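You operate a simulated robot arm through the tools that you are given. There is no shell and no other tool.

Carry out the task below with a simulated robot arm. There is one attempt and no reset: what you move stays moved.

TASK
Set up the left shock absorber: collar at 2 mm, gold knob at 6, gauge at 8 bar.
Fine: loosen the red ring for the collar and tighten it after; the blue hose end goes back on its rest, the valve stays uncapped; leave the other side alone.

It is judged by the outcome, as a careful person would: the job done as asked, and still so three seconds after it is handed in. It fails if anything else is knocked over, pushed out of place, dropped, spilled or broken.

THE ROBOT
A 6-joint arm with a three-finger gripper, fixed in place. Base frame: the origin is at the foot of the arm, x ahead of it, y to its left, z up. Lengths are in m, angles in rad, forces in N, time in s.
Its first joint turns from -2.897 to 2.897 rad. Payload 4.89 kg.
The tool frame sits at the grasp point between the pads (the TCP): z along the fingers, y along the line on which they close. The tips reach 0.03 m beyond it. Largest opening 0.164 m; the body of the gripper starts 0.125 m behind the TCP.
Orientation is that of the tool frame in the base frame, as [roll, pitch, yaw] about the fixed x, y, z axes, in that order (R = Rz(yaw) Ry(pitch) Rx(roll)). With the fingers straight down and closing along the base's y, the tool's x points along the base's -x, its y along +y and its z along -z.

THE INTERFACE
- The arm moves only by the tool arm_command. Its argument "increments" is a list of rows, each a list of 7 numbers: the shift along the tool's x, y, z in m, then the turn, a rotation vector about the tool's x, y, z in rad, then the gripper command, from -1 (shut) to 1 (fully open), values between in proportion. In form: [[dx, dy, dz, ax, ay, az, grip], ...]. A call has 1 to 20 rows; each row shifts and turns the commanded pose from where the row before left it, along the tool's axes as they then stand. A row lasts 0.2 s, in which the tool goes at most 0.05 m and 0.15 rad; a call with a longer step from one row to the next is refused whole, and so is a gripper value outside its range. Where a pose cannot be reached the arm comes as near as it can. A force on the tool above 40 N (or 10 N above the force at the start of the call, whichever is more), or a blocked arm, ends the call early, and 0.2 s more pass. The fingers move at their own pace (about 0.108 m/s each) and stop on an object; they squeeze with about 34 N. The grip force told is the motor's: it shows also when the fingers shut on nothing. Time passes only in rows, and 0.2 s behind the last, so rows that do not move let the fingers close. It gives the time, the measured TCP pose, the force on the tool (base axes), the opening and the grip force at its end, in the units of the frame above (readings bear some noise), with the torque about the TCP (base axes, N m) and any sound that the robot's microphone picked up.
- Cameras (640 x 400 px; columns grow to the right, rows downward): "scene" is fixed at [0.0623, -0.4908, 1.5338]; the picture's right is [0.53, -0.85, 0.00], its down [-0.37, -0.23, -0.90] and it looks along [0.76, 0.48, -0.44] (base axes); focal length 343 px, centre (320, 200). "wrist" rides on the gripper at [0.076, -0.002, -0.152] in the tool frame; the picture's right is [0.02, 1.00, 0.00], its down [-0.88, 0.02, -0.47] and it looks along [-0.47, 0.01, 0.88] (tool axes); focal length 247 px, centre (320, 200). There is no depth. A picture from a camera that has moved, and an enlarged one, comes with that camera's place and axes in the base frame and with its lens. The place of the scene camera against the robot may be out by one fixed shift of up to 0.025 m in any direction.
- camera(camera): a new picture of that camera. The clock stands still meanwhile.
- slide_trunk(by): slides the trunk up (or, below 0, down) by that many m; the arm rides with it, the base frame stays. It gives what a move gives, with no picture.
- close_up(camera, box): a new picture of the part [left, top, right, bottom] of that camera's present view, enlarged. The clock stands still meanwhile.
- close_job(): hands the job in; it is judged then, once.

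Nothing tells you positions but the pictures and the camera data. Unless the task says otherwise, let go and move clear before handing in.

The tools are called after "Call:" by a JSON object that holds its "name" and its "arguments". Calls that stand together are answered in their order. arm_command: Moves the arm, as the interface text tells. Its arguments: {"type":"object","properties":{"increments":{"type":"array","items":{"type":"array","items":{"type":"number"}}}},"required":["increments"]} The other tools are called the same way: slide_trunk (by) slides the trunk up or down; camera (camera) takes a picture; close_up (camera, box) takes an enlarged picture of a part of a camera's view; close_job () hands the job in.

At the start:

```text
time: 0.0
position: [0.6766, -0.1256, 1.2966]
ee_rot: [-3.141, 0.0, -3.14]
contact_force: [0.4, 0.4, -0.9]
moment: [0.02, -0.01, -0.01]
width: 0.1637
gripper_force: 0.0
trunk travel left (down, up): [-0.175, 0.215]
```

scene: 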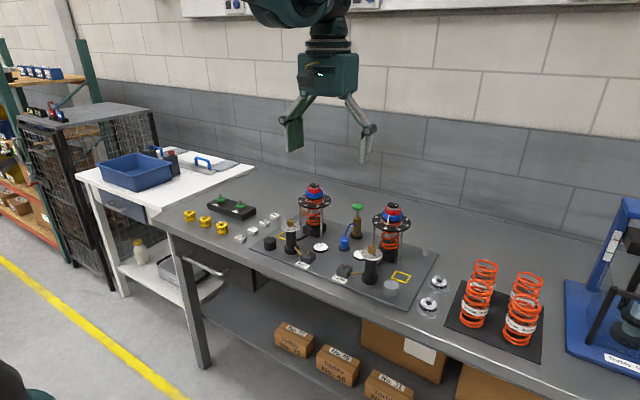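
wrist: 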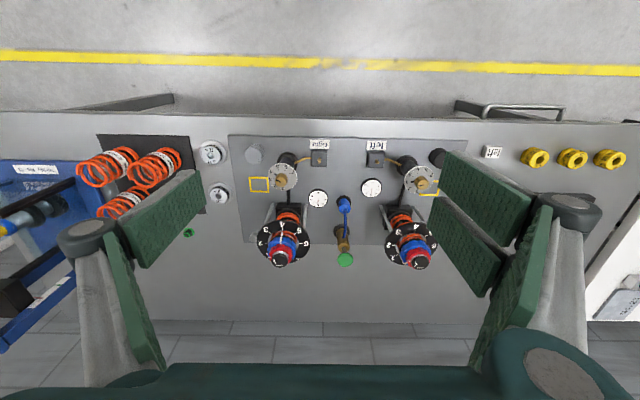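

I see a bench with two shock-absorber stations side by side, gauges, and a blue hose end between them. I'll take close-ups before moving anything.

Call:
{"name": "close_up", "arguments": {"camera": "scene", "box": [240, 170, 340, 270]}}

Call:
{"name": "close_up", "arguments": {"camera": "scene", "box": [330, 190, 450, 310]}}

Call:
{"name": "close_up", "arguments": {"camera": "wrist", "box": [350, 130, 450, 280]}}

Call:
{"name": "close_up", "arguments": {"camera": "wrist", "box": [230, 130, 360, 280]}}

```text
4.00 times, centred on (290, 220) of scene
camera zoom: at [0.0623, -0.4908, 1.5338], right [0.53, -0.85, 0.0], down [-0.37, -0.23, -0.9], along [0.76, 0.48, -0.44], focal length 1372 px, centre (440, 120)
```

zoom: 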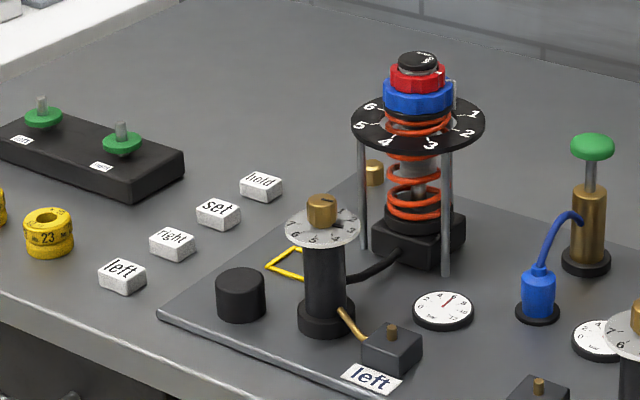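

```text
3.33 times, centred on (390, 250) of scene
camera zoom: at [0.0623, -0.4908, 1.5338], right [0.53, -0.85, 0.0], down [-0.37, -0.23, -0.9], along [0.76, 0.48, -0.44], focal length 1143 px, centre (87, 33)
```

zoom: 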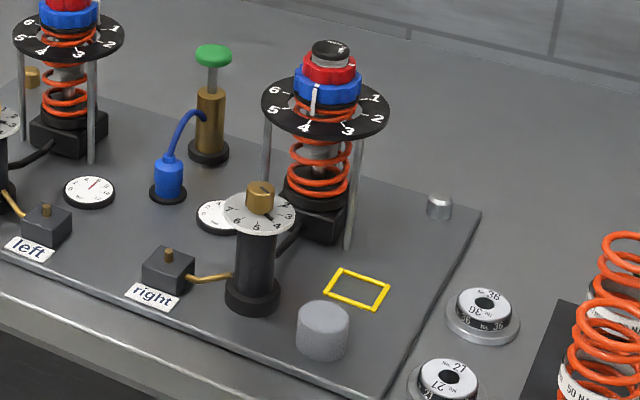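

```text
2.67 times, centred on (400, 205) of wrist
camera zoom: at [0.6002, -0.1279, 1.4495], right [-0.02, 1.0, 0.0], down [0.88, 0.02, 0.47], along [0.47, 0.01, -0.88], focal length 659 px, centre (107, 187)
```

zoom: 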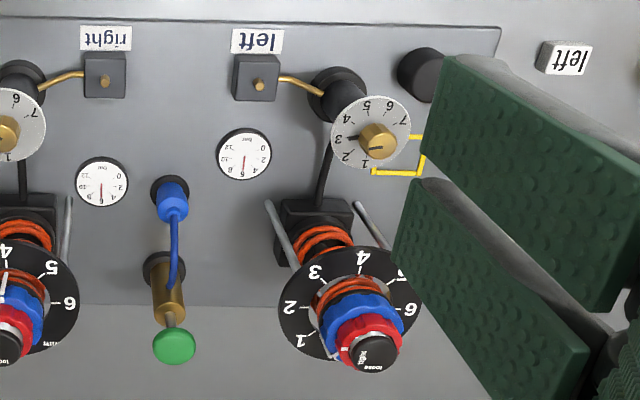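

```text
2.67 times, centred on (295, 205) of wrist
camera zoom: at [0.6002, -0.1279, 1.4495], right [-0.02, 1.0, 0.0], down [0.88, 0.02, 0.47], along [0.47, 0.01, -0.88], focal length 659 px, centre (387, 187)
```

zoom: 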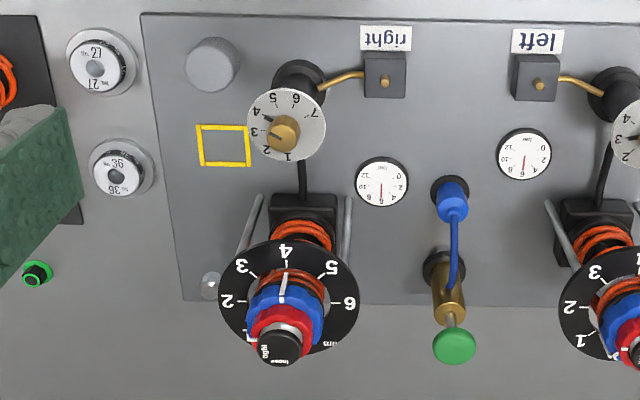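

I take the left shock top to be near (0.93, 0.08, 1.08) and the table near z 0.9. The blue collar, with its white pointer, and the red ring sit under a black top cap. I'll move the wrist camera nearer for a better look and to triangulate.

Call:
{"name": "arm_command", "arguments": {"increments": [[-0.02, 0.03, 0.003, 0, 0, 0, 1], [-0.02, 0.03, 0.003, 0, 0, 0, 1], [-0.02, 0.03, 0.003, 0, 0, 0, 1], [-0.02, 0.03, 0.003, 0, 0, 0, 1], [-0.02, 0.03, 0.003, 0, 0, 0, 1], [-0.02, 0.03, 0.003, 0, 0, 0, 1], [-0.01, 0.02, 0.003, 0, 0, 0, 1], [0, 0, 0, 0, 0, 0, 1]]}}

Call:
{"name": "camera", "arguments": {"camera": "wrist"}}

Call:
{"name": "camera", "arguments": {"camera": "scene"}}

```text
time: 1.8
position: [0.8084, 0.0752, 1.2759]
ee_rot: [3.141, 0.0, -3.141]
contact_force: [0.9, 0.4, -0.5]
moment: [-0.07, 0.06, 0.02]
width: 0.1638
gripper_force: 0.0
trunk travel left (down, up): [-0.175, 0.215]
```

```text
taken
camera wrist: at [0.7317, 0.0732, 1.4286], right [-0.02, 1.0, 0.0], down [0.88, 0.02, 0.47], along [0.47, 0.01, -0.88], focal length 247 px, centre (320, 200)
```

wrist: 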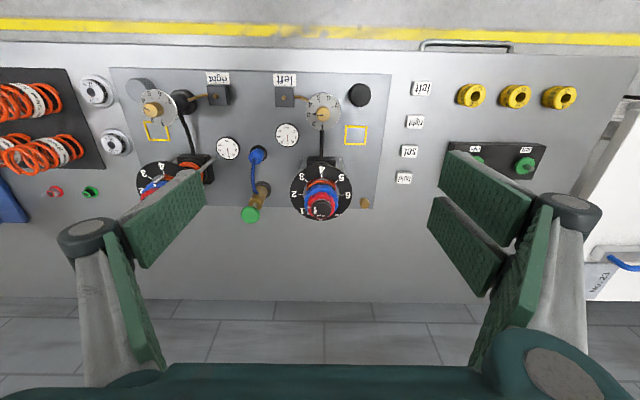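

```text
taken
```

scene: 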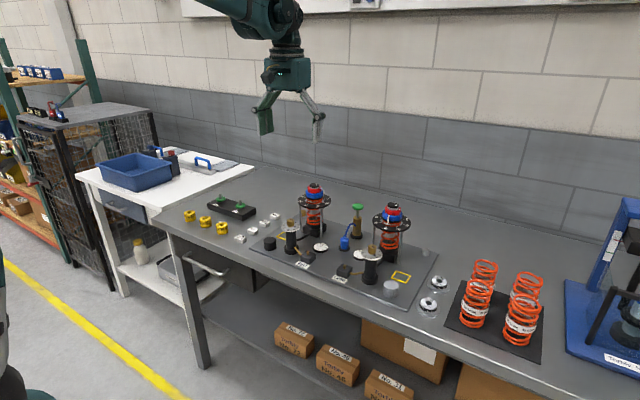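

Call:
{"name": "close_up", "arguments": {"camera": "wrist", "box": [285, 150, 365, 230]}}

Call:
{"name": "close_up", "arguments": {"camera": "wrist", "box": [260, 70, 380, 160]}}

Call:
{"name": "close_up", "arguments": {"camera": "wrist", "box": [120, 70, 280, 230]}}

Call:
{"name": "close_up", "arguments": {"camera": "wrist", "box": [380, 70, 560, 200]}}

```text
5.00 times, centred on (325, 190) of wrist
camera zoom: at [0.7317, 0.0732, 1.4286], right [-0.02, 1.0, 0.0], down [0.88, 0.02, 0.47], along [0.47, 0.01, -0.88], focal length 1235 px, centre (295, 250)
```

zoom: 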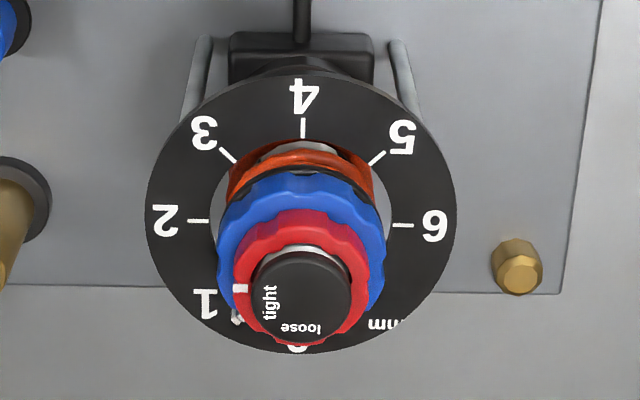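

```text
4.44 times, centred on (320, 115) of wrist
camera zoom: at [0.7317, 0.0732, 1.4286], right [-0.02, 1.0, 0.0], down [0.88, 0.02, 0.47], along [0.47, 0.01, -0.88], focal length 1098 px, centre (320, 578)
```

zoom: 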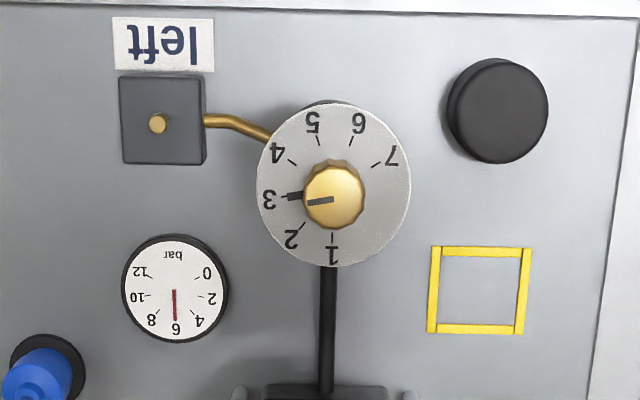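

```text
2.50 times, centred on (200, 150) of wrist
camera zoom: at [0.7317, 0.0732, 1.4286], right [-0.02, 1.0, 0.0], down [0.88, 0.02, 0.47], along [0.47, 0.01, -0.88], focal length 617 px, centre (620, 325)
```

zoom: 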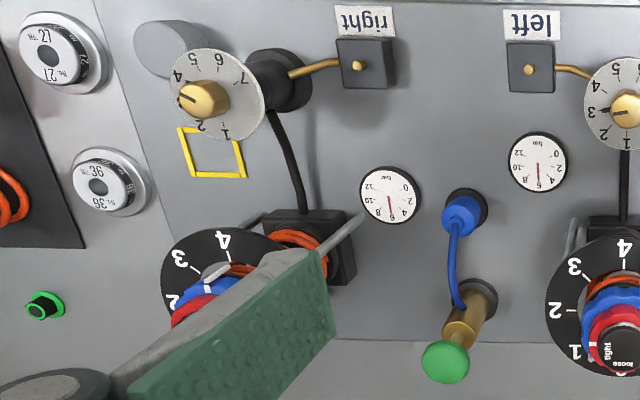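

```text
3.08 times, centred on (470, 135) of wrist
camera zoom: at [0.7317, 0.0732, 1.4286], right [-0.02, 1.0, 0.0], down [0.88, 0.02, 0.47], along [0.47, 0.01, -0.88], focal length 760 px, centre (-142, 400)
```

zoom: 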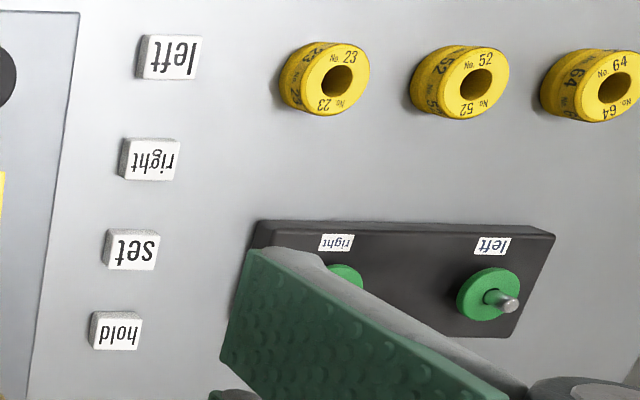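

The red ring's white mark is at "tight", and the loose position is a quarter turn counter-clockwise from above. The collar pointer is near 0.7 mm, the gold knob at 3 and the gauge at 6 bar. I'll move over the left shock to fix its axis and heights.

Call:
{"name": "arm_command", "arguments": {"increments": [[-0.04, 0.002, 0.02, 0, 0, 0, 1], [-0.04, 0.002, 0.02, 0, 0, 0, 1], [-0.04, 0, 0.016, 0, 0, 0, 1], [0, 0, 0, 0, 0, 0, 1]]}}

Call:
{"name": "camera", "arguments": {"camera": "wrist"}}

Call:
{"name": "close_up", "arguments": {"camera": "wrist", "box": [260, 90, 380, 210]}}

Call:
{"name": "close_up", "arguments": {"camera": "scene", "box": [270, 150, 350, 250]}}

```text
time: 2.8
position: [0.9257, 0.0776, 1.2151]
ee_rot: [-3.14, 0.001, 3.141]
contact_force: [1.2, 0.2, -0.6]
moment: [-0.05, 0.22, -0.01]
width: 0.1639
gripper_force: 0.1
trunk travel left (down, up): [-0.175, 0.215]
```

```text
taken
camera wrist: at [0.8493, 0.0757, 1.3689], right [-0.02, 1.0, 0.0], down [0.88, 0.02, 0.47], along [0.47, 0.01, -0.88], focal length 247 px, centre (320, 200)
```

wrist: 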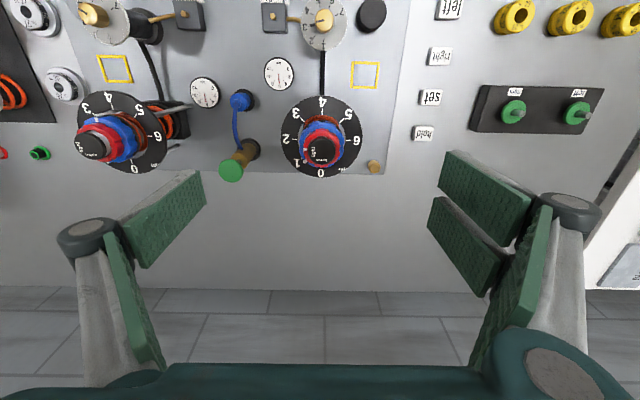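

```text
3.33 times, centred on (320, 150) of wrist
camera zoom: at [0.8493, 0.0757, 1.3689], right [-0.02, 1.0, 0.0], down [0.88, 0.02, 0.47], along [0.47, 0.01, -0.88], focal length 823 px, centre (320, 367)
```

zoom: 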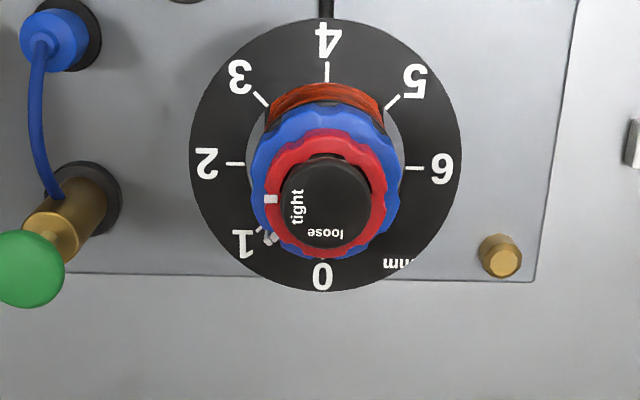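

```text
4.00 times, centred on (310, 200) of scene
camera zoom: at [0.0623, -0.4908, 1.5338], right [0.53, -0.85, 0.0], down [-0.37, -0.23, -0.9], along [0.76, 0.48, -0.44], focal length 1372 px, centre (360, 200)
```

zoom: 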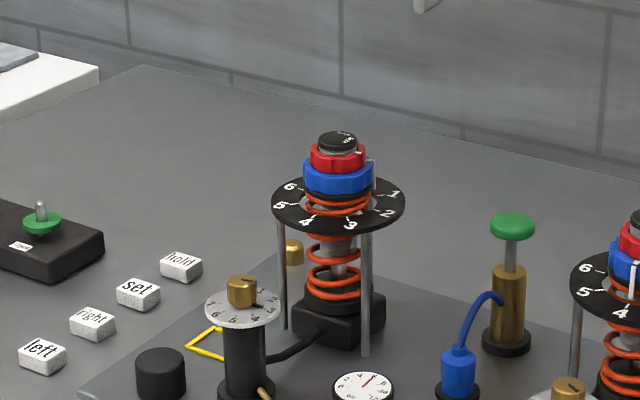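

The shock axis is near (0.940, 0.080), with the cap top at about z 1.07. The red ring is about 46 mm wide and the blue collar about 60 mm. I'll zoom in to get their heights.

Call:
{"name": "close_up", "arguments": {"camera": "scene", "box": [290, 175, 340, 225]}}

Call:
{"name": "close_up", "arguments": {"camera": "wrist", "box": [290, 110, 350, 170]}}

```text
8.00 times, centred on (315, 200) of scene
camera zoom: at [0.0623, -0.4908, 1.5338], right [0.53, -0.85, 0.0], down [-0.37, -0.23, -0.9], along [0.76, 0.48, -0.44], focal length 2743 px, centre (360, 200)
```

zoom: 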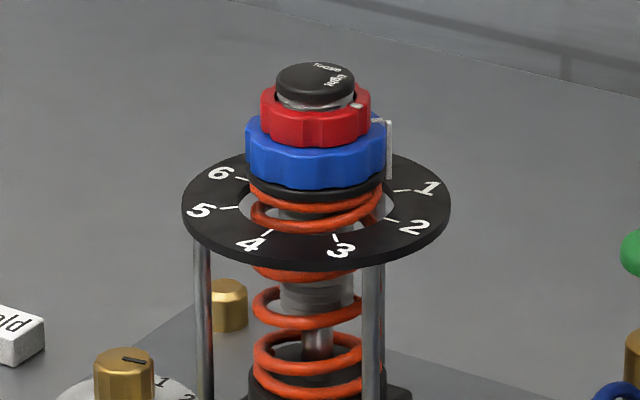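

```text
6.67 times, centred on (320, 140) of wrist
camera zoom: at [0.8493, 0.0757, 1.3689], right [-0.02, 1.0, 0.0], down [0.88, 0.02, 0.47], along [0.47, 0.01, -0.88], focal length 1646 px, centre (320, 600)
```

zoom: 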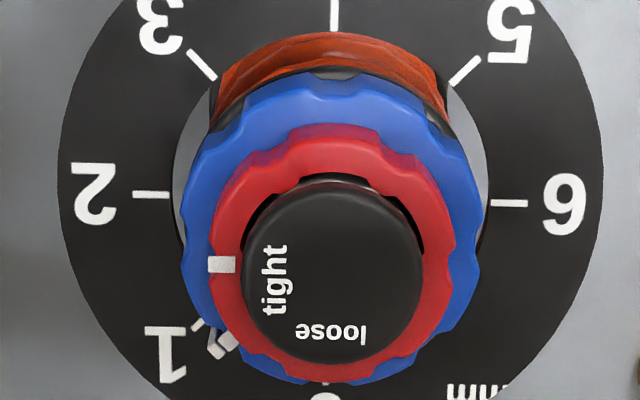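

Heights, roughly: red ring z 1.050–1.064, blue collar z 1.033–1.050, dial at z 1.011. I'll centre over the axis, turn the hand 45° clockwise ready for loosening, then come partway down.

Call:
{"name": "arm_command", "arguments": {"increments": [[-0.0143, 0.0024, 0, 0, 0, 0, 1], [0, 0, 0, 0, 0, 0.131, 1], [0, 0, 0, 0, 0, 0.131, 1], [0, 0, 0, 0, 0, 0.131, 1], [0, 0, 0, 0, 0, 0.131, 1], [0, 0, 0, 0, 0, 0.131, 1], [0, 0, 0, 0, 0, 0.131, 1], [0, 0, 0.03, 0, 0, 0, 1], [0, 0, 0.03, 0, 0, 0, 1], [0, 0, 0, 0, 0, 0, 1], [0, 0, 0, 0, 0, 0, 1]]}}

Call:
{"name": "camera", "arguments": {"camera": "wrist"}}

Call:
{"name": "camera", "arguments": {"camera": "scene"}}

```text
time: 5.2
position: [0.9407, 0.0808, 1.1596]
ee_rot: [3.141, 0.0, 2.357]
contact_force: [0.9, 0.5, -0.4]
moment: [0.01, 0.04, -0.02]
width: 0.1642
gripper_force: 0.1
trunk travel left (down, up): [-0.175, 0.215]
```

```text
taken
camera wrist: at [0.8852, 0.1337, 1.3133], right [0.69, 0.72, 0.0], down [0.64, -0.61, 0.47], along [0.34, -0.33, -0.88], focal length 247 px, centre (320, 200)
```

wrist: 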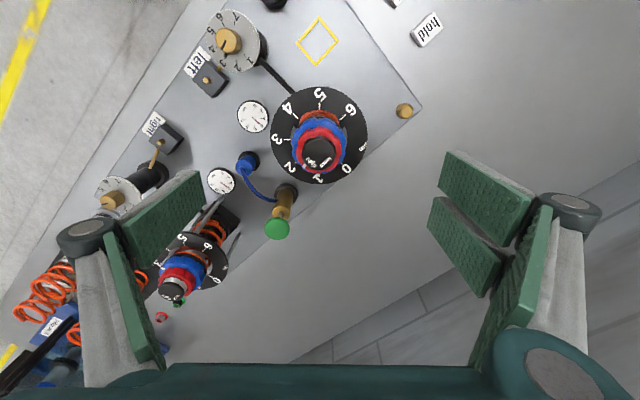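

```text
taken
```

scene: 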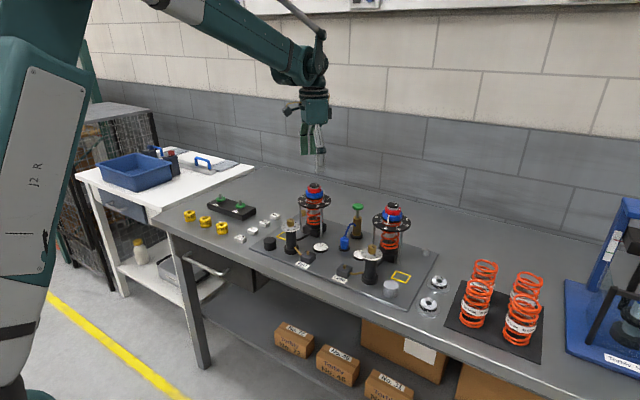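

Call:
{"name": "close_up", "arguments": {"camera": "wrist", "box": [290, 115, 350, 185]}}

```text
5.71 times, centred on (320, 150) of wrist
camera zoom: at [0.8852, 0.1337, 1.3133], right [0.69, 0.72, 0.0], down [0.64, -0.61, 0.47], along [0.34, -0.33, -0.88], focal length 1411 px, centre (320, 486)
```

zoom: 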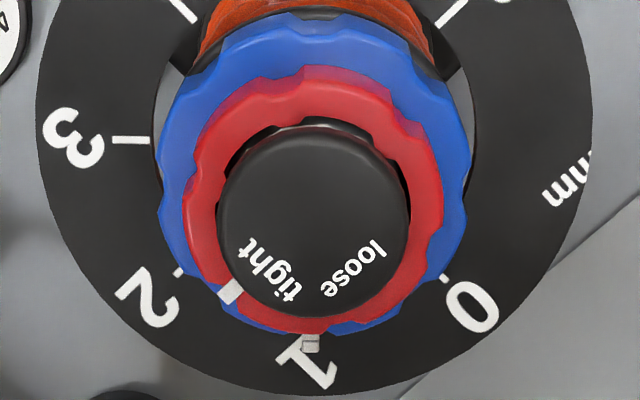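

The hand is centred over the cap to within 1.5 mm. I'll go down so that the tips overlap only the red ring, then close and check the width; about 46 mm means red.

Call:
{"name": "arm_command", "arguments": {"increments": [[0, -0.0012, 0.03, 0, 0, 0, 1], [0, 0, 0.03, 0, 0, 0, 1], [0, 0, 0.0176, 0, 0, 0, 1], [0, 0, 0, 0, 0, 0, 1], [0, 0, 0, 0, 0, 0, 1]]}}

Call:
{"name": "close_up", "arguments": {"camera": "scene", "box": [270, 130, 370, 230]}}

```text
time: 6.4
position: [0.9417, 0.0812, 1.0821]
ee_rot: [3.141, 0.0, 2.355]
contact_force: [-0.1, -0.2, -0.4]
moment: [0.03, 0.0, 0.0]
width: 0.164
gripper_force: 0.1
trunk travel left (down, up): [-0.175, 0.215]
```

```text
4.00 times, centred on (320, 180) of scene
camera zoom: at [0.0623, -0.4908, 1.5338], right [0.53, -0.85, 0.0], down [-0.37, -0.23, -0.9], along [0.76, 0.48, -0.44], focal length 1372 px, centre (320, 280)
```

zoom: 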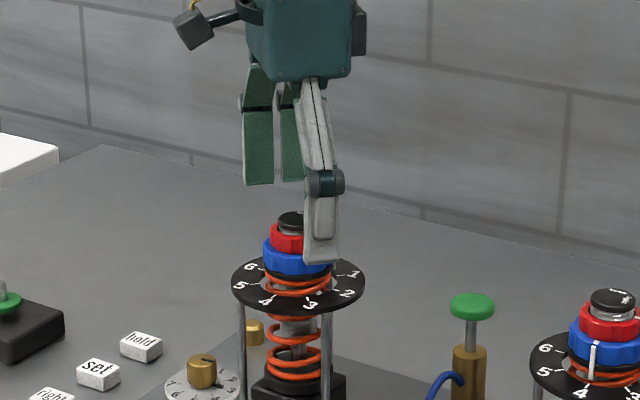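

Call:
{"name": "arm_command", "arguments": {"increments": [[0, -0.001, 0, 0, 0, 0, 0], [0, 0, 0, 0, 0, 0, -0.2], [0, 0, 0, 0, 0, 0, -1], [0, 0, 0, 0, 0, 0, -1], [0, 0, 0, 0, 0, 0, -1], [0, 0, 0, 0, 0, 0, -1]]}}

Call:
{"name": "close_up", "arguments": {"camera": "scene", "box": [270, 150, 350, 230]}}

Call:
{"name": "close_up", "arguments": {"camera": "wrist", "box": [250, 120, 390, 240]}}

```text
time: 7.8
position: [0.9388, 0.0801, 1.082]
ee_rot: [3.142, 0.002, 2.356]
contact_force: [14.1, 10.4, 35.7]
moment: [0.59, 0.1, -0.04]
width: 0.0455
gripper_force: 44.9
trunk travel left (down, up): [-0.175, 0.215]
```

```text
5.00 times, centred on (310, 190) of scene
camera zoom: at [0.0623, -0.4908, 1.5338], right [0.53, -0.85, 0.0], down [-0.37, -0.23, -0.9], along [0.76, 0.48, -0.44], focal length 1714 px, centre (370, 250)
```

zoom: 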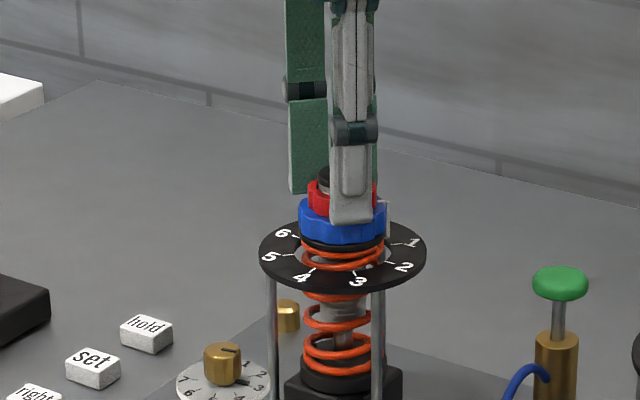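

```text
3.33 times, centred on (320, 180) of wrist
camera zoom: at [0.8836, 0.1327, 1.2356], right [0.69, 0.72, 0.0], down [0.64, -0.61, 0.47], along [0.34, -0.33, -0.88], focal length 823 px, centre (320, 267)
```

zoom: 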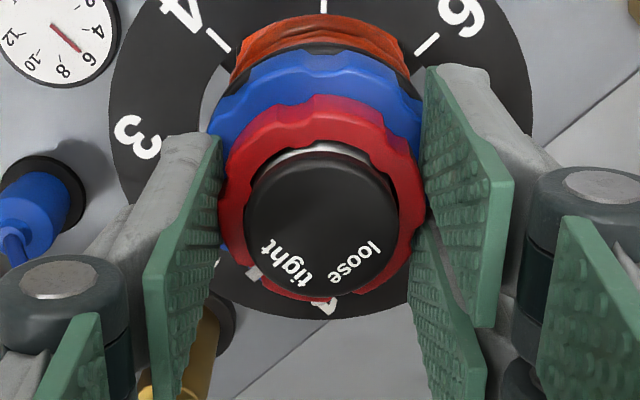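

I have the red ring, at 45.5 mm. The tips are pressing up off something, probably the collar top, with about 36 N. I'll open slightly, lift 3 mm and grip again.

Call:
{"name": "arm_command", "arguments": {"increments": [[0, 0, 0, 0, 0, 0, -0.2], [0, 0, -0.003, 0, 0, 0, -0.2], [0, 0, 0, 0, 0, 0, -0.2]]}}

Call:
{"name": "arm_command", "arguments": {"increments": [[0, 0, 0, 0, 0, 0, -1], [0, 0, 0, 0, 0, 0, -1], [0, 0, 0, 0, 0, 0, -1], [0, 0, 0, 0, 0, 0, -1]]}}

```text
time: 8.6
position: [0.9404, 0.0786, 1.0849]
ee_rot: [-3.142, -0.002, 2.356]
contact_force: [-0.1, -0.2, 0.4]
moment: [-0.01, -0.02, 0.02]
width: 0.0655
gripper_force: 0.0
trunk travel left (down, up): [-0.175, 0.215]
```

```text
time: 9.6
position: [0.9403, 0.0803, 1.0845]
ee_rot: [-3.14, 0.0, 2.357]
contact_force: [6.7, 5.5, 1.1]
moment: [0.15, -0.24, 0.01]
width: 0.0455
gripper_force: 45.0
trunk travel left (down, up): [-0.175, 0.215]
```

Clean grip on the red ring. I'll turn it counter-clockwise in two stages and watch the torque.

Call:
{"name": "arm_command", "arguments": {"increments": [[0, 0.001, 0, 0, 0, -0.08, -1], [0, 0, 0, 0, 0, -0.1, -1], [0, 0, 0, 0, 0, -0.1, -1], [0, 0, 0, 0, 0, -0.1, -1], [0, 0, 0, 0, 0, 0, -1]]}}

Call:
{"name": "close_up", "arguments": {"camera": "wrist", "box": [250, 120, 390, 240]}}

```text
time: 10.8
position: [0.9405, 0.0802, 1.0845]
ee_rot: [3.141, 0.001, 2.737]
contact_force: [4.5, 7.0, -1.5]
moment: [0.23, 0.09, -0.04]
width: 0.0456
gripper_force: 44.8
trunk travel left (down, up): [-0.175, 0.215]
```

```text
3.33 times, centred on (320, 180) of wrist
camera zoom: at [0.8693, 0.108, 1.2375], right [0.37, 0.93, 0.0], down [0.82, -0.33, 0.47], along [0.44, -0.18, -0.88], focal length 823 px, centre (320, 267)
```

zoom: 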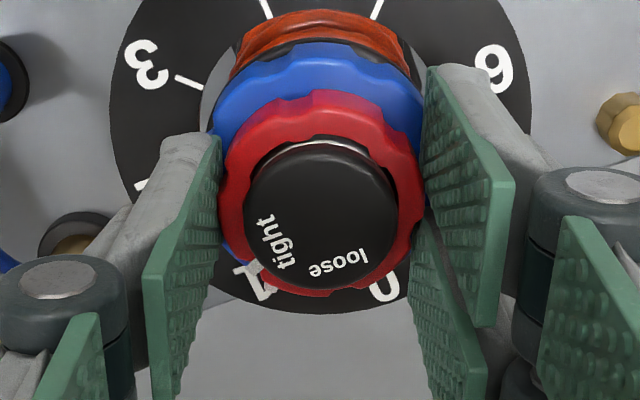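

Call:
{"name": "arm_command", "arguments": {"increments": [[0, 0, 0, 0, 0, -0.12, -1], [0, 0, 0, 0, 0, -0.12, -1], [0, 0, 0, 0, 0, -0.12, -1], [0, 0, 0, 0, 0, -0.12, -1], [0, 0, 0, 0, 0, -0.12, -1], [0, 0, 0, 0, 0, -0.12, -1], [0, 0, 0, 0, 0, -0.12, -1], [0, 0, 0, 0, 0, 0, -1]]}}

Call:
{"name": "close_up", "arguments": {"camera": "wrist", "box": [250, 120, 390, 240]}}

```text
time: 12.6
position: [0.9408, 0.0804, 1.085]
ee_rot: [-3.141, 0.001, -2.704]
contact_force: [-1.3, 12.4, -9.0]
moment: [0.48, -0.26, 0.0]
width: 0.0456
gripper_force: 45.3
trunk travel left (down, up): [-0.175, 0.215]
```

```text
3.33 times, centred on (320, 180) of wrist
camera zoom: at [0.8716, 0.0463, 1.2379], right [-0.44, 0.9, 0.0], down [0.79, 0.39, 0.47], along [0.42, 0.21, -0.88], focal length 823 px, centre (320, 267)
```

zoom: 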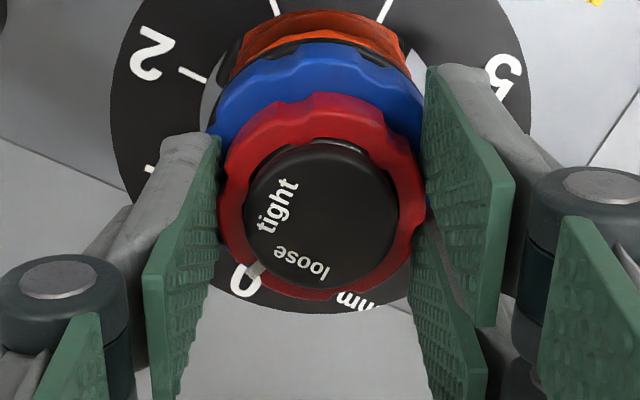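

Call:
{"name": "arm_command", "arguments": {"increments": [[0, 0, 0, 0, 0, -0.1, -1], [0, 0, 0, 0, 0, -0.1, -1], [0, 0, 0, 0, 0, -0.1, -1], [0, 0, 0, 0, 0, 0, -1]]}}

Call:
{"name": "close_up", "arguments": {"camera": "wrist", "box": [250, 120, 390, 240]}}

```text
time: 13.6
position: [0.9391, 0.0806, 1.085]
ee_rot: [-3.14, 0.001, -2.405]
contact_force: [-6.4, 20.4, -13.6]
moment: [0.51, 0.04, -0.01]
width: 0.0453
gripper_force: 44.7
trunk travel left (down, up): [-0.175, 0.215]
```

```text
3.33 times, centred on (320, 180) of wrist
camera zoom: at [0.8845, 0.0276, 1.2382], right [-0.69, 0.73, 0.0], down [0.64, 0.61, 0.47], along [0.34, 0.32, -0.88], focal length 823 px, centre (320, 267)
```

zoom: 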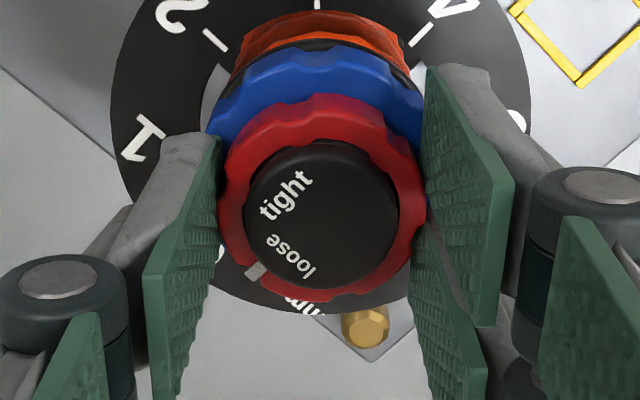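

The mark has reached "loose", with the same offset it had at "tight". I'll add a touch more, then release, rise slightly and look.

Call:
{"name": "arm_command", "arguments": {"increments": [[0, 0, 0, 0, 0, -0.05, -1], [0, 0, 0, 0, 0, 0, -1], [0, 0, 0, 0, 0, 0, -0.2], [0, 0, 0, 0, 0, 0, 0.2], [0, 0, -0.03, 0, 0, 0, 0.3], [0, 0, -0.04, 0, 0, 0, 0.3], [0, 0, -0.03, 0, 0, 0, 0.3], [0, 0, 0, 0, 0, 0, 0.3]]}}

Call:
{"name": "close_up", "arguments": {"camera": "wrist", "box": [260, 90, 380, 190]}}

Call:
{"name": "close_up", "arguments": {"camera": "scene", "box": [290, 175, 340, 225]}}

```text
time: 15.4
position: [0.94, 0.0807, 1.1828]
ee_rot: [3.141, 0.001, -2.357]
contact_force: [-0.8, 0.9, 0.1]
moment: [0.0, -0.05, 0.02]
width: 0.1068
gripper_force: 0.0
trunk travel left (down, up): [-0.175, 0.215]
```

```text
4.00 times, centred on (320, 140) of wrist
camera zoom: at [0.8854, 0.0251, 1.3357], right [-0.72, 0.69, 0.0], down [0.61, 0.64, 0.47], along [0.33, 0.34, -0.88], focal length 988 px, centre (320, 440)
```

zoom: 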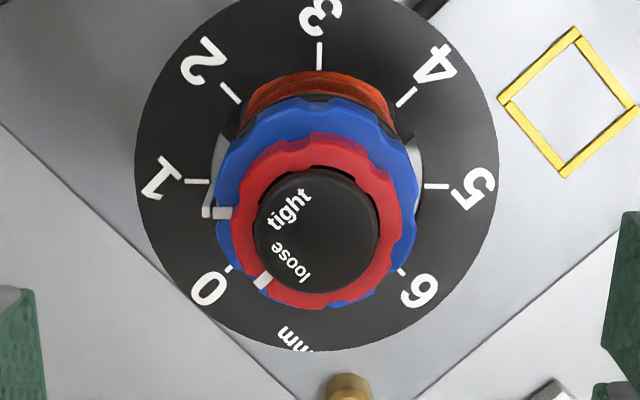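

```text
8.00 times, centred on (315, 200) of scene
camera zoom: at [0.0623, -0.4908, 1.5338], right [0.53, -0.85, 0.0], down [-0.37, -0.23, -0.9], along [0.76, 0.48, -0.44], focal length 2743 px, centre (360, 200)
```

zoom: 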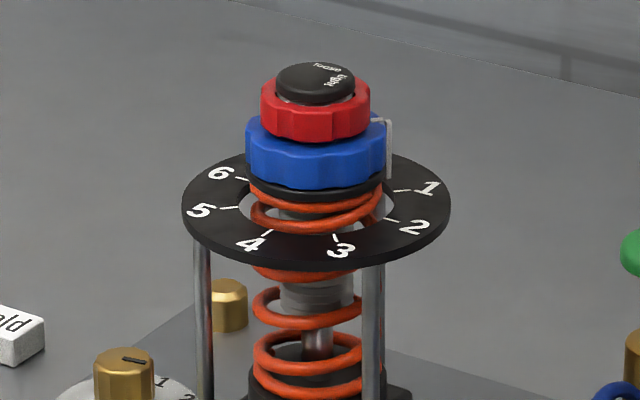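

The red ring is loose and has risen a little. The collar pointer reads about 0.85 mm. Next I'll grip the blue collar with the fingers clear of the pointer.

Call:
{"name": "arm_command", "arguments": {"increments": [[0, 0, 0, 0, 0, 0.12, 0.3], [0, 0, 0, 0, 0, 0.12, 0.3], [0, 0, 0, 0, 0, 0.12, 0.3], [0, 0, 0, 0, 0, 0.12, 0.3], [0, 0, 0, 0, 0, 0.12, 0.3], [0, 0, 0, 0, 0, 0.12, 0.3], [0, 0, 0, 0, 0, 0.12, 0.3], [0, 0, 0, 0, 0, 0.12, 0.3], [0, 0, 0.04, 0, 0, 0, 0.3], [0, 0, 0.04, 0, 0, 0, 0.3], [0, 0, 0.0, 0, 0, 0, 0.3]]}}

Call:
{"name": "close_up", "arguments": {"camera": "wrist", "box": [250, 120, 390, 240]}}

Call:
{"name": "close_up", "arguments": {"camera": "scene", "box": [270, 150, 350, 230]}}

```text
time: 17.8
position: [0.9412, 0.0824, 1.1044]
ee_rot: [-3.141, 0.0, 2.965]
contact_force: [-0.2, 0.3, -0.4]
moment: [-0.02, 0.12, 0.01]
width: 0.1064
gripper_force: 0.1
trunk travel left (down, up): [-0.175, 0.215]
```

```text
3.33 times, centred on (320, 180) of wrist
camera zoom: at [0.8647, 0.0927, 1.257], right [0.15, 0.99, 0.0], down [0.87, -0.14, 0.47], along [0.47, -0.07, -0.88], focal length 823 px, centre (320, 267)
```

zoom: 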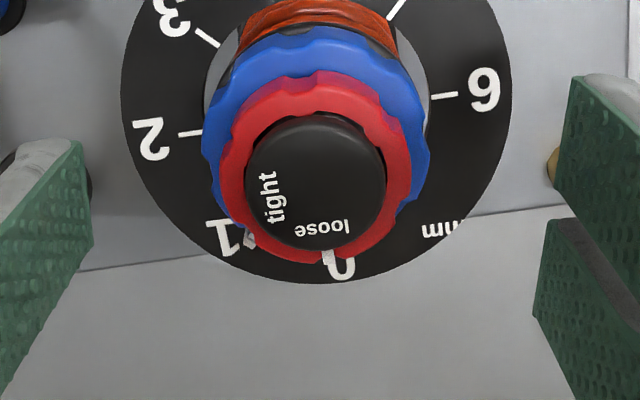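

```text
5.00 times, centred on (310, 190) of scene
camera zoom: at [0.0623, -0.4908, 1.5338], right [0.53, -0.85, 0.0], down [-0.37, -0.23, -0.9], along [0.76, 0.48, -0.44], focal length 1714 px, centre (370, 250)
```

zoom: 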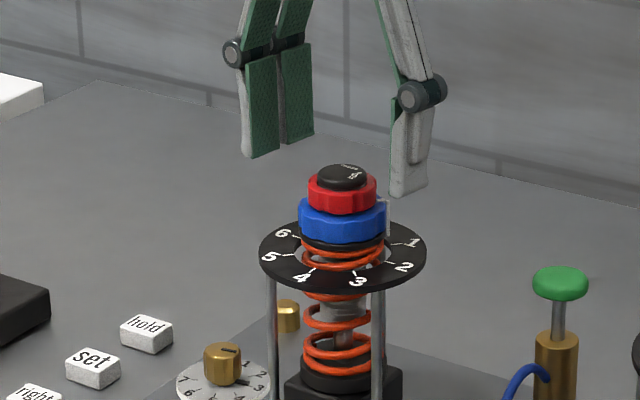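

Call:
{"name": "arm_command", "arguments": {"increments": [[0, -0.002, 0.02, 0, 0, 0, 0.3], [0, 0, 0.0174, 0, 0, 0, 0.3], [0, 0, 0, 0, 0, 0, 0.1], [0, 0, 0, 0, 0, 0, -1], [0, 0, 0, 0, 0, 0, -1], [0, 0, 0, 0, 0, 0, -1], [0, 0, 0, 0, 0, 0, -1]]}}

Call:
{"name": "close_up", "arguments": {"camera": "wrist", "box": [250, 120, 390, 240]}}

Call:
{"name": "close_up", "arguments": {"camera": "scene", "box": [270, 150, 350, 230]}}

```text
time: 19.4
position: [0.9426, 0.079, 1.0675]
ee_rot: [3.14, 0.0, 2.965]
contact_force: [5.2, -2.3, -4.0]
moment: [-0.2, -0.63, 0.01]
width: 0.0582
gripper_force: 45.0
trunk travel left (down, up): [-0.175, 0.215]
```

```text
3.33 times, centred on (320, 180) of wrist
camera zoom: at [0.8659, 0.0913, 1.2214], right [0.15, 0.99, 0.0], down [0.87, -0.14, 0.47], along [0.47, -0.07, -0.88], focal length 823 px, centre (320, 267)
```

zoom: 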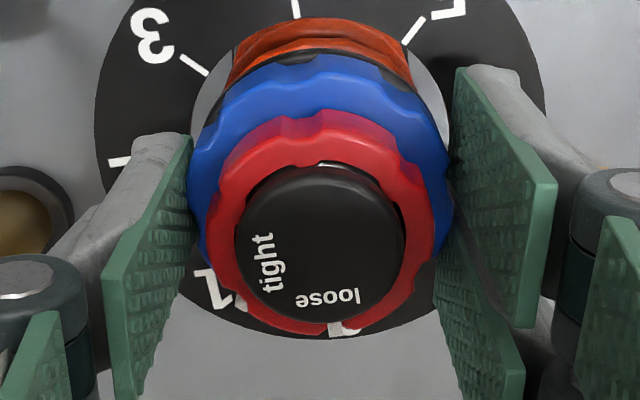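

```text
5.00 times, centred on (310, 190) of scene
camera zoom: at [0.0623, -0.4908, 1.5338], right [0.53, -0.85, 0.0], down [-0.37, -0.23, -0.9], along [0.76, 0.48, -0.44], focal length 1714 px, centre (370, 250)
```

zoom: 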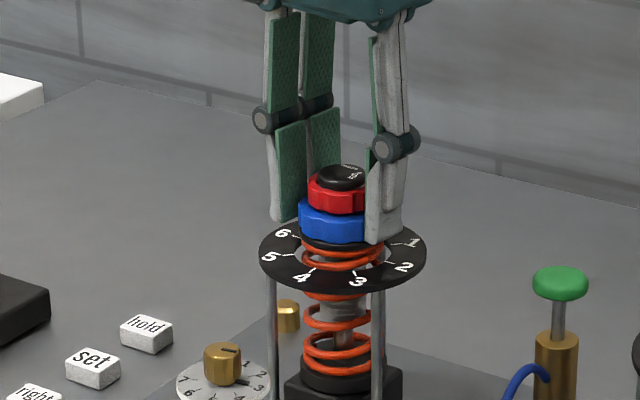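

I have the collar, at 58 mm. I'll turn it clockwise towards 2.

Call:
{"name": "arm_command", "arguments": {"increments": [[0, 0, 0, 0, 0, 0.1, -1], [0, 0, 0, 0, 0, 0.1, -1], [0, 0, 0, 0, 0, 0.1, -1], [0, 0, 0, 0, 0, 0, -1]]}}

Call:
{"name": "close_up", "arguments": {"camera": "wrist", "box": [250, 120, 390, 240]}}

Call:
{"name": "close_up", "arguments": {"camera": "scene", "box": [290, 175, 340, 225]}}

```text
time: 20.4
position: [0.9415, 0.0789, 1.0681]
ee_rot: [3.14, -0.001, 2.665]
contact_force: [14.8, -0.4, -2.5]
moment: [0.35, -0.53, -0.03]
width: 0.0585
gripper_force: 44.8
trunk travel left (down, up): [-0.175, 0.215]
```

```text
3.33 times, centred on (320, 180) of wrist
camera zoom: at [0.8726, 0.1126, 1.2209], right [0.44, 0.9, 0.0], down [0.79, -0.39, 0.47], along [0.42, -0.21, -0.88], focal length 823 px, centre (320, 267)
```

zoom: 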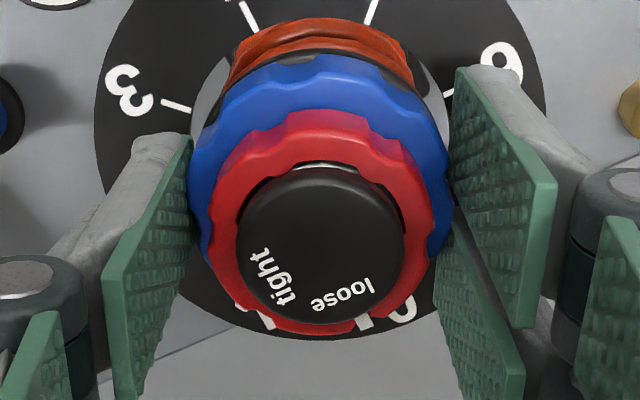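

```text
8.00 times, centred on (315, 200) of scene
camera zoom: at [0.0623, -0.4908, 1.5338], right [0.53, -0.85, 0.0], down [-0.37, -0.23, -0.9], along [0.76, 0.48, -0.44], focal length 2743 px, centre (360, 200)
```

zoom: 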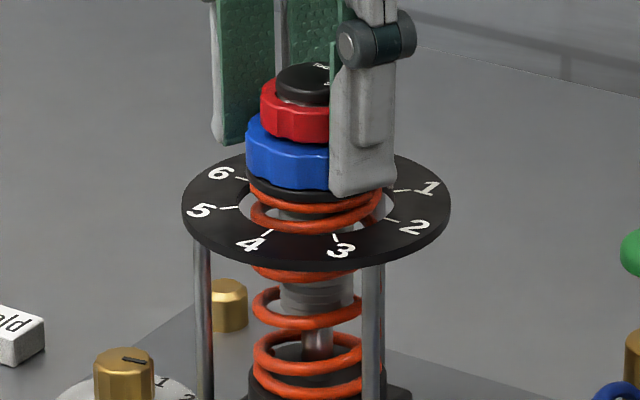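

Call:
{"name": "arm_command", "arguments": {"increments": [[0, 0, 0, 0, 0, 0.1, -1], [0, 0, 0, 0, 0, 0.1, -1], [0, 0, 0, 0, 0, 0.1, -1], [0, 0, 0, 0, 0, 0.1, -1], [0, 0, 0, 0, 0, 0.1, -1], [0, 0, 0, 0, 0, 0.05, -1], [0, 0, 0, 0, 0, 0, -1]]}}

Call:
{"name": "close_up", "arguments": {"camera": "scene", "box": [290, 175, 340, 225]}}

Call:
{"name": "close_up", "arguments": {"camera": "wrist", "box": [250, 120, 390, 240]}}

```text
time: 22.0
position: [0.9406, 0.0788, 1.0651]
ee_rot: [-3.141, 0.001, 2.115]
contact_force: [27.2, 0.5, 3.6]
moment: [-0.08, -0.88, -0.06]
width: 0.0582
gripper_force: 45.0
trunk travel left (down, up): [-0.175, 0.215]
```

```text
8.00 times, centred on (315, 200) of scene
camera zoom: at [0.0623, -0.4908, 1.5338], right [0.53, -0.85, 0.0], down [-0.37, -0.23, -0.9], along [0.76, 0.48, -0.44], focal length 2743 px, centre (360, 200)
```

zoom: 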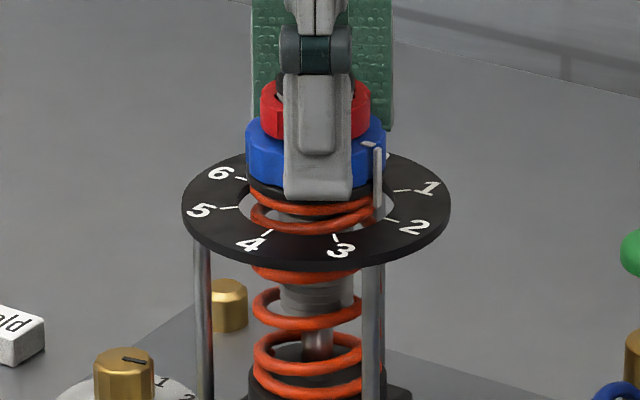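

```text
3.33 times, centred on (320, 180) of wrist
camera zoom: at [0.8995, 0.1427, 1.2199], right [0.84, 0.54, 0.0], down [0.47, -0.74, 0.47], along [0.25, -0.4, -0.88], focal length 823 px, centre (320, 267)
```

zoom: 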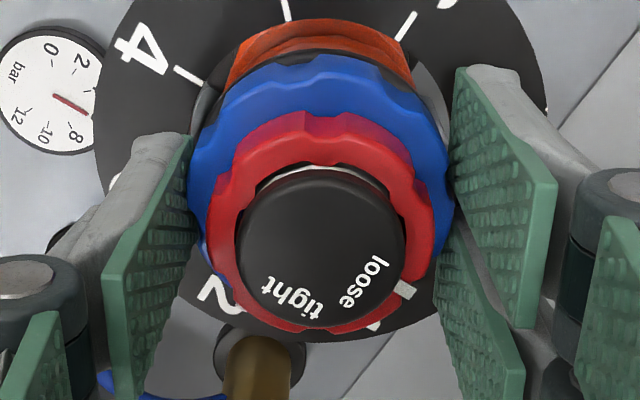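

The collar is close to 2. I'll release, rise, and put the camera straight over the axis for a reading without parallax.

Call:
{"name": "arm_command", "arguments": {"increments": [[0, 0, 0, 0, 0, 0, -0.1], [0, 0, 0, 0, 0, 0, 0.3], [0, 0, -0.04, 0, 0, 0, 0.3], [0, 0, -0.04, 0, 0, 0, 0.3], [0, 0, -0.04, 0, 0, 0, 0.3], [0, 0, -0.03, 0, 0, 0.136, 0.3], [-0.02, 0, 0, 0, 0, 0.136, 0.3], [-0.02, 0, 0, 0, 0, 0.136, 0.3], [-0.02, 0, 0, 0, 0, 0.136, 0.3], [-0.01, 0, 0, 0, 0, 0, 0.3], [0, 0, 0, 0, 0, 0, 0.3]]}}

Call:
{"name": "camera", "arguments": {"camera": "wrist"}}

Call:
{"name": "close_up", "arguments": {"camera": "wrist", "box": [280, 30, 360, 110]}}

```text
time: 24.4
position: [0.9566, 0.0108, 1.2181]
ee_rot: [-3.141, 0.001, 1.571]
contact_force: [-0.3, -0.4, -0.8]
moment: [0.03, -0.03, -0.02]
width: 0.1067
gripper_force: 0.0
trunk travel left (down, up): [-0.175, 0.215]
```

```text
taken
camera wrist: at [0.9537, 0.0859, 1.372], right [1.0, 0.02, 0.0], down [0.02, -0.88, 0.47], along [0.01, -0.47, -0.88], focal length 247 px, centre (320, 200)
```

wrist: 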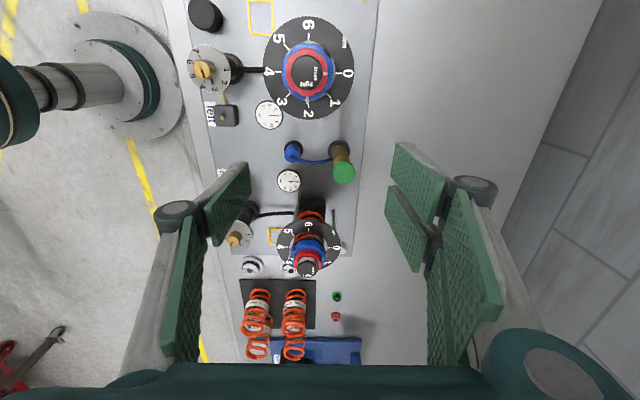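

```text
5.00 times, centred on (320, 70) of wrist
camera zoom: at [0.9537, 0.0859, 1.372], right [1.0, 0.02, 0.0], down [0.02, -0.88, 0.47], along [0.01, -0.47, -0.88], focal length 1235 px, centre (320, 850)
```

zoom: 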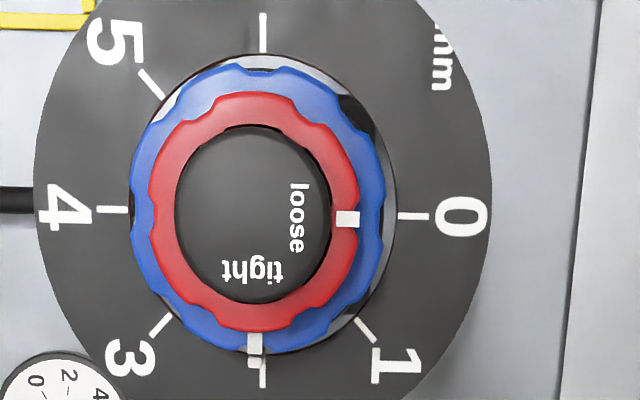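

Straight from above, the pointer sits at 2.0 within about 0.02 mm. The red mark is at "loose" (azimuth 0) and "tight" is at azimuth −90°. Next I'll re-centre and grip the red ring to tighten it.

Call:
{"name": "arm_command", "arguments": {"increments": [[0.0346, -0.0083, 0, 0, 0, 0, 0.3], [0.0346, -0.0083, 0, 0, 0, 0, 0.3], [0, 0, 0, 0, 0, -0.131, 0.3], [0, 0, 0, 0, 0, -0.131, 0.3], [0, 0, 0, 0, 0, -0.131, 0.3], [0, 0, 0, 0, 0, -0.131, 0.3], [0, 0, 0, 0, 0, -0.131, 0.3], [0, 0, 0, 0, 0, -0.131, 0.3], [0, 0, 0, 0, 0, -0.131, 0.3], [0, 0, 0, 0, 0, -0.131, 0.3], [0, 0, 0, 0, 0, -0.131, 0.3], [0, 0, 0, 0, 0, -0.131, 0.3], [0, 0, 0, 0, 0, -0.131, 0.3], [0, 0, 0, 0, 0, -0.131, 0.3], [0, 0, 0.04, 0, 0, 0, 0.3], [0, 0, 0.04, 0, 0, 0, 0.3], [0, 0, 0, 0, 0, 0, 0.3], [0, 0, 0, 0, 0, 0, 0.3]]}}

Call:
{"name": "close_up", "arguments": {"camera": "wrist", "box": [260, 110, 380, 230]}}

```text
time: 28.2
position: [0.9386, 0.0809, 1.1384]
ee_rot: [-3.141, 0.0, -3.14]
contact_force: [-0.2, 0.0, -0.9]
moment: [0.01, 0.05, 0.01]
width: 0.1068
gripper_force: 0.0
trunk travel left (down, up): [-0.175, 0.215]
```

```text
3.33 times, centred on (320, 170) of wrist
camera zoom: at [0.8623, 0.0787, 1.2917], right [-0.02, 1.0, 0.0], down [0.88, 0.02, 0.47], along [0.47, 0.01, -0.88], focal length 823 px, centre (320, 300)
```

zoom: 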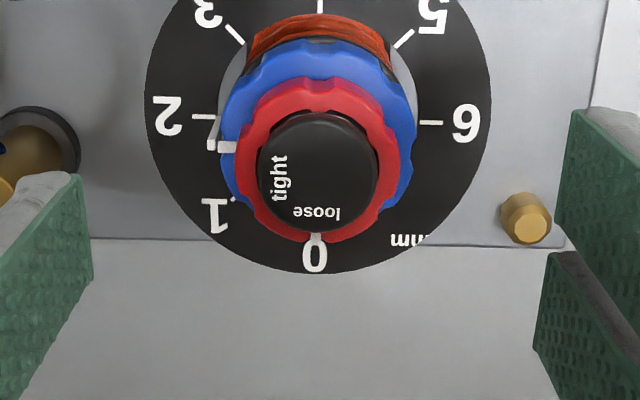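

Call:
{"name": "arm_command", "arguments": {"increments": [[-0.001, -0.001, 0.03, 0, 0, 0, 0.3], [0, 0, 0.022, 0, 0, 0, 0.3], [0, 0, 0, 0, 0, 0, 0], [0, 0, 0, 0, 0, 0, -1], [0, 0, 0, 0, 0, 0, -1], [0, 0, 0, 0, 0, 0, -1], [0, 0, 0, 0, 0, 0, -1]]}}

Call:
{"name": "close_up", "arguments": {"camera": "wrist", "box": [250, 120, 390, 240]}}

```text
time: 29.8
position: [0.9402, 0.0798, 1.0851]
ee_rot: [3.141, 0.0, -3.138]
contact_force: [1.7, -6.1, -5.4]
moment: [-0.25, -0.41, 0.02]
width: 0.0454
gripper_force: 45.2
trunk travel left (down, up): [-0.175, 0.215]
```

```text
3.33 times, centred on (320, 180) of wrist
camera zoom: at [0.8637, 0.0777, 1.2384], right [-0.02, 1.0, 0.0], down [0.88, 0.02, 0.47], along [0.47, 0.01, -0.88], focal length 823 px, centre (320, 267)
```

zoom: 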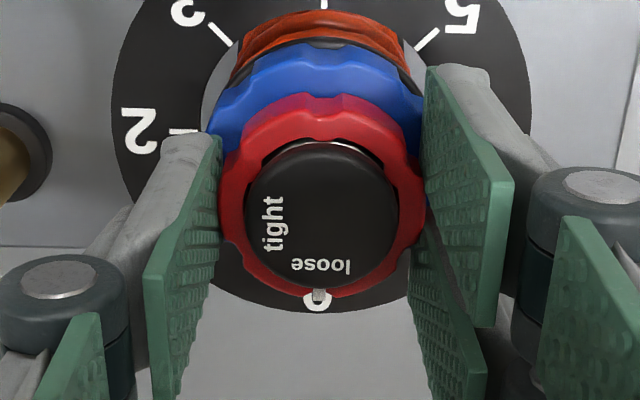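

Gripped. I'll turn it clockwise by 90° in stages.

Call:
{"name": "arm_command", "arguments": {"increments": [[0, 0, 0, 0, 0, 0.12, -1], [0, 0, 0, 0, 0, 0.12, -1], [0, 0, 0, 0, 0, 0.12, -1], [0, 0, 0, 0, 0, 0.12, -1], [0, 0, 0, 0, 0, 0.12, -1], [0, 0, 0, 0, 0, 0.12, -1], [0, 0, 0, 0, 0, 0.12, -1], [0, 0, 0, 0, 0, 0.12, -1], [0, 0, 0, 0, 0, 0.12, -1], [0, 0, 0, 0, 0, 0.12, -1], [0, 0, 0, 0, 0, 0.12, -1], [0, 0, 0, 0, 0, 0.12, -1], [0, 0, 0, 0, 0, 0, -1]]}}

Call:
{"name": "close_up", "arguments": {"camera": "wrist", "box": [250, 120, 390, 240]}}

```text
time: 32.6
position: [0.9394, 0.0802, 1.085]
ee_rot: [3.142, 0.0, 1.704]
contact_force: [-13.9, 7.9, -5.9]
moment: [0.57, 0.56, 0.0]
width: 0.0455
gripper_force: 44.6
trunk travel left (down, up): [-0.175, 0.215]
```

```text
3.33 times, centred on (320, 180) of wrist
camera zoom: at [0.9275, 0.1548, 1.2384], right [0.99, 0.15, 0.0], down [0.13, -0.87, 0.47], along [0.07, -0.47, -0.88], focal length 823 px, centre (320, 267)
```

zoom: 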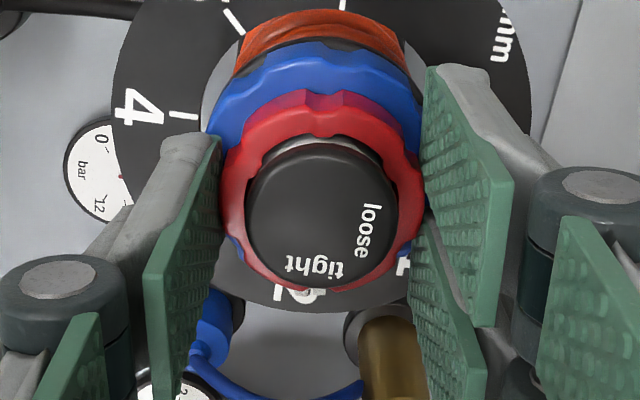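

Call:
{"name": "arm_command", "arguments": {"increments": [[0, 0, 0, 0, 0, 0.07, -1], [0, 0, 0, 0, 0, 0.07, -1], [0, 0, 0, 0, 0, 0, -1]]}}

Call:
{"name": "arm_command", "arguments": {"increments": [[0, 0, 0, 0, 0, 0, -0.1], [0, 0, 0, 0, 0, 0, 0.3], [0, 0, -0.04, 0, 0, 0, 0.3], [0, 0, -0.04, 0, 0, 0, 0.3], [0, 0, -0.04, 0, 0, 0, 0.3], [-0.02, -0.004, -0.01, 0, 0, 0, 0.3], [-0.02, -0.004, 0, 0, 0, 0, 0.3], [-0.02, 0, 0, 0, 0, 0, 0.3], [-0.01, 0, 0, 0, 0, 0, 0.3], [0, 0, 0, 0, 0, 0, 0.3]]}}

Call:
{"name": "close_up", "arguments": {"camera": "wrist", "box": [280, 30, 360, 110]}}

Call:
{"name": "close_up", "arguments": {"camera": "scene", "box": [290, 175, 340, 225]}}

```text
time: 33.4
position: [0.939, 0.0799, 1.0857]
ee_rot: [3.141, 0.001, 1.563]
contact_force: [-11.9, 3.4, -4.7]
moment: [0.1, 0.36, 0.63]
width: 0.0454
gripper_force: 45.1
trunk travel left (down, up): [-0.175, 0.215]
```

```text
time: 35.6
position: [0.9323, 0.0091, 1.2169]
ee_rot: [3.14, -0.001, 1.564]
contact_force: [0.5, -0.7, 0.0]
moment: [0.07, -0.04, 0.03]
width: 0.1065
gripper_force: 0.0
trunk travel left (down, up): [-0.175, 0.215]
```

```text
5.00 times, centred on (320, 70) of wrist
camera zoom: at [0.9304, 0.0845, 1.3697], right [1.0, 0.01, 0.0], down [0.01, -0.88, 0.47], along [0.01, -0.47, -0.88], focal length 1235 px, centre (320, 850)
```

zoom: 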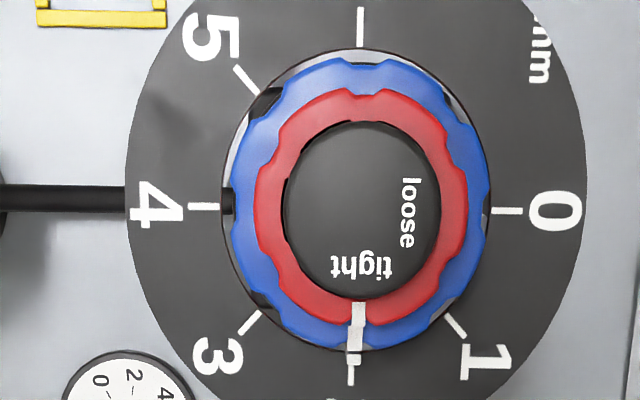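

```text
8.00 times, centred on (315, 200) of scene
camera zoom: at [0.0623, -0.4908, 1.5338], right [0.53, -0.85, 0.0], down [-0.37, -0.23, -0.9], along [0.76, 0.48, -0.44], focal length 2743 px, centre (360, 200)
```

zoom: 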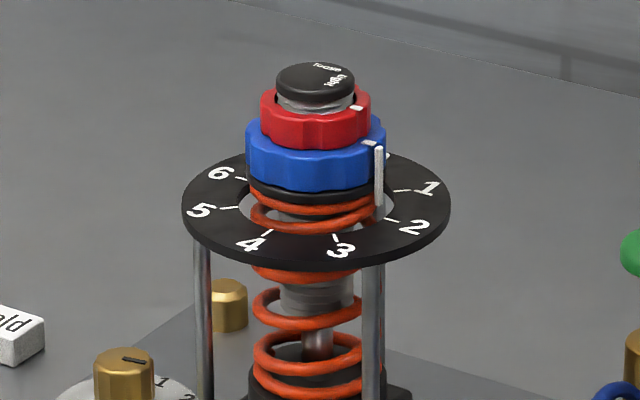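

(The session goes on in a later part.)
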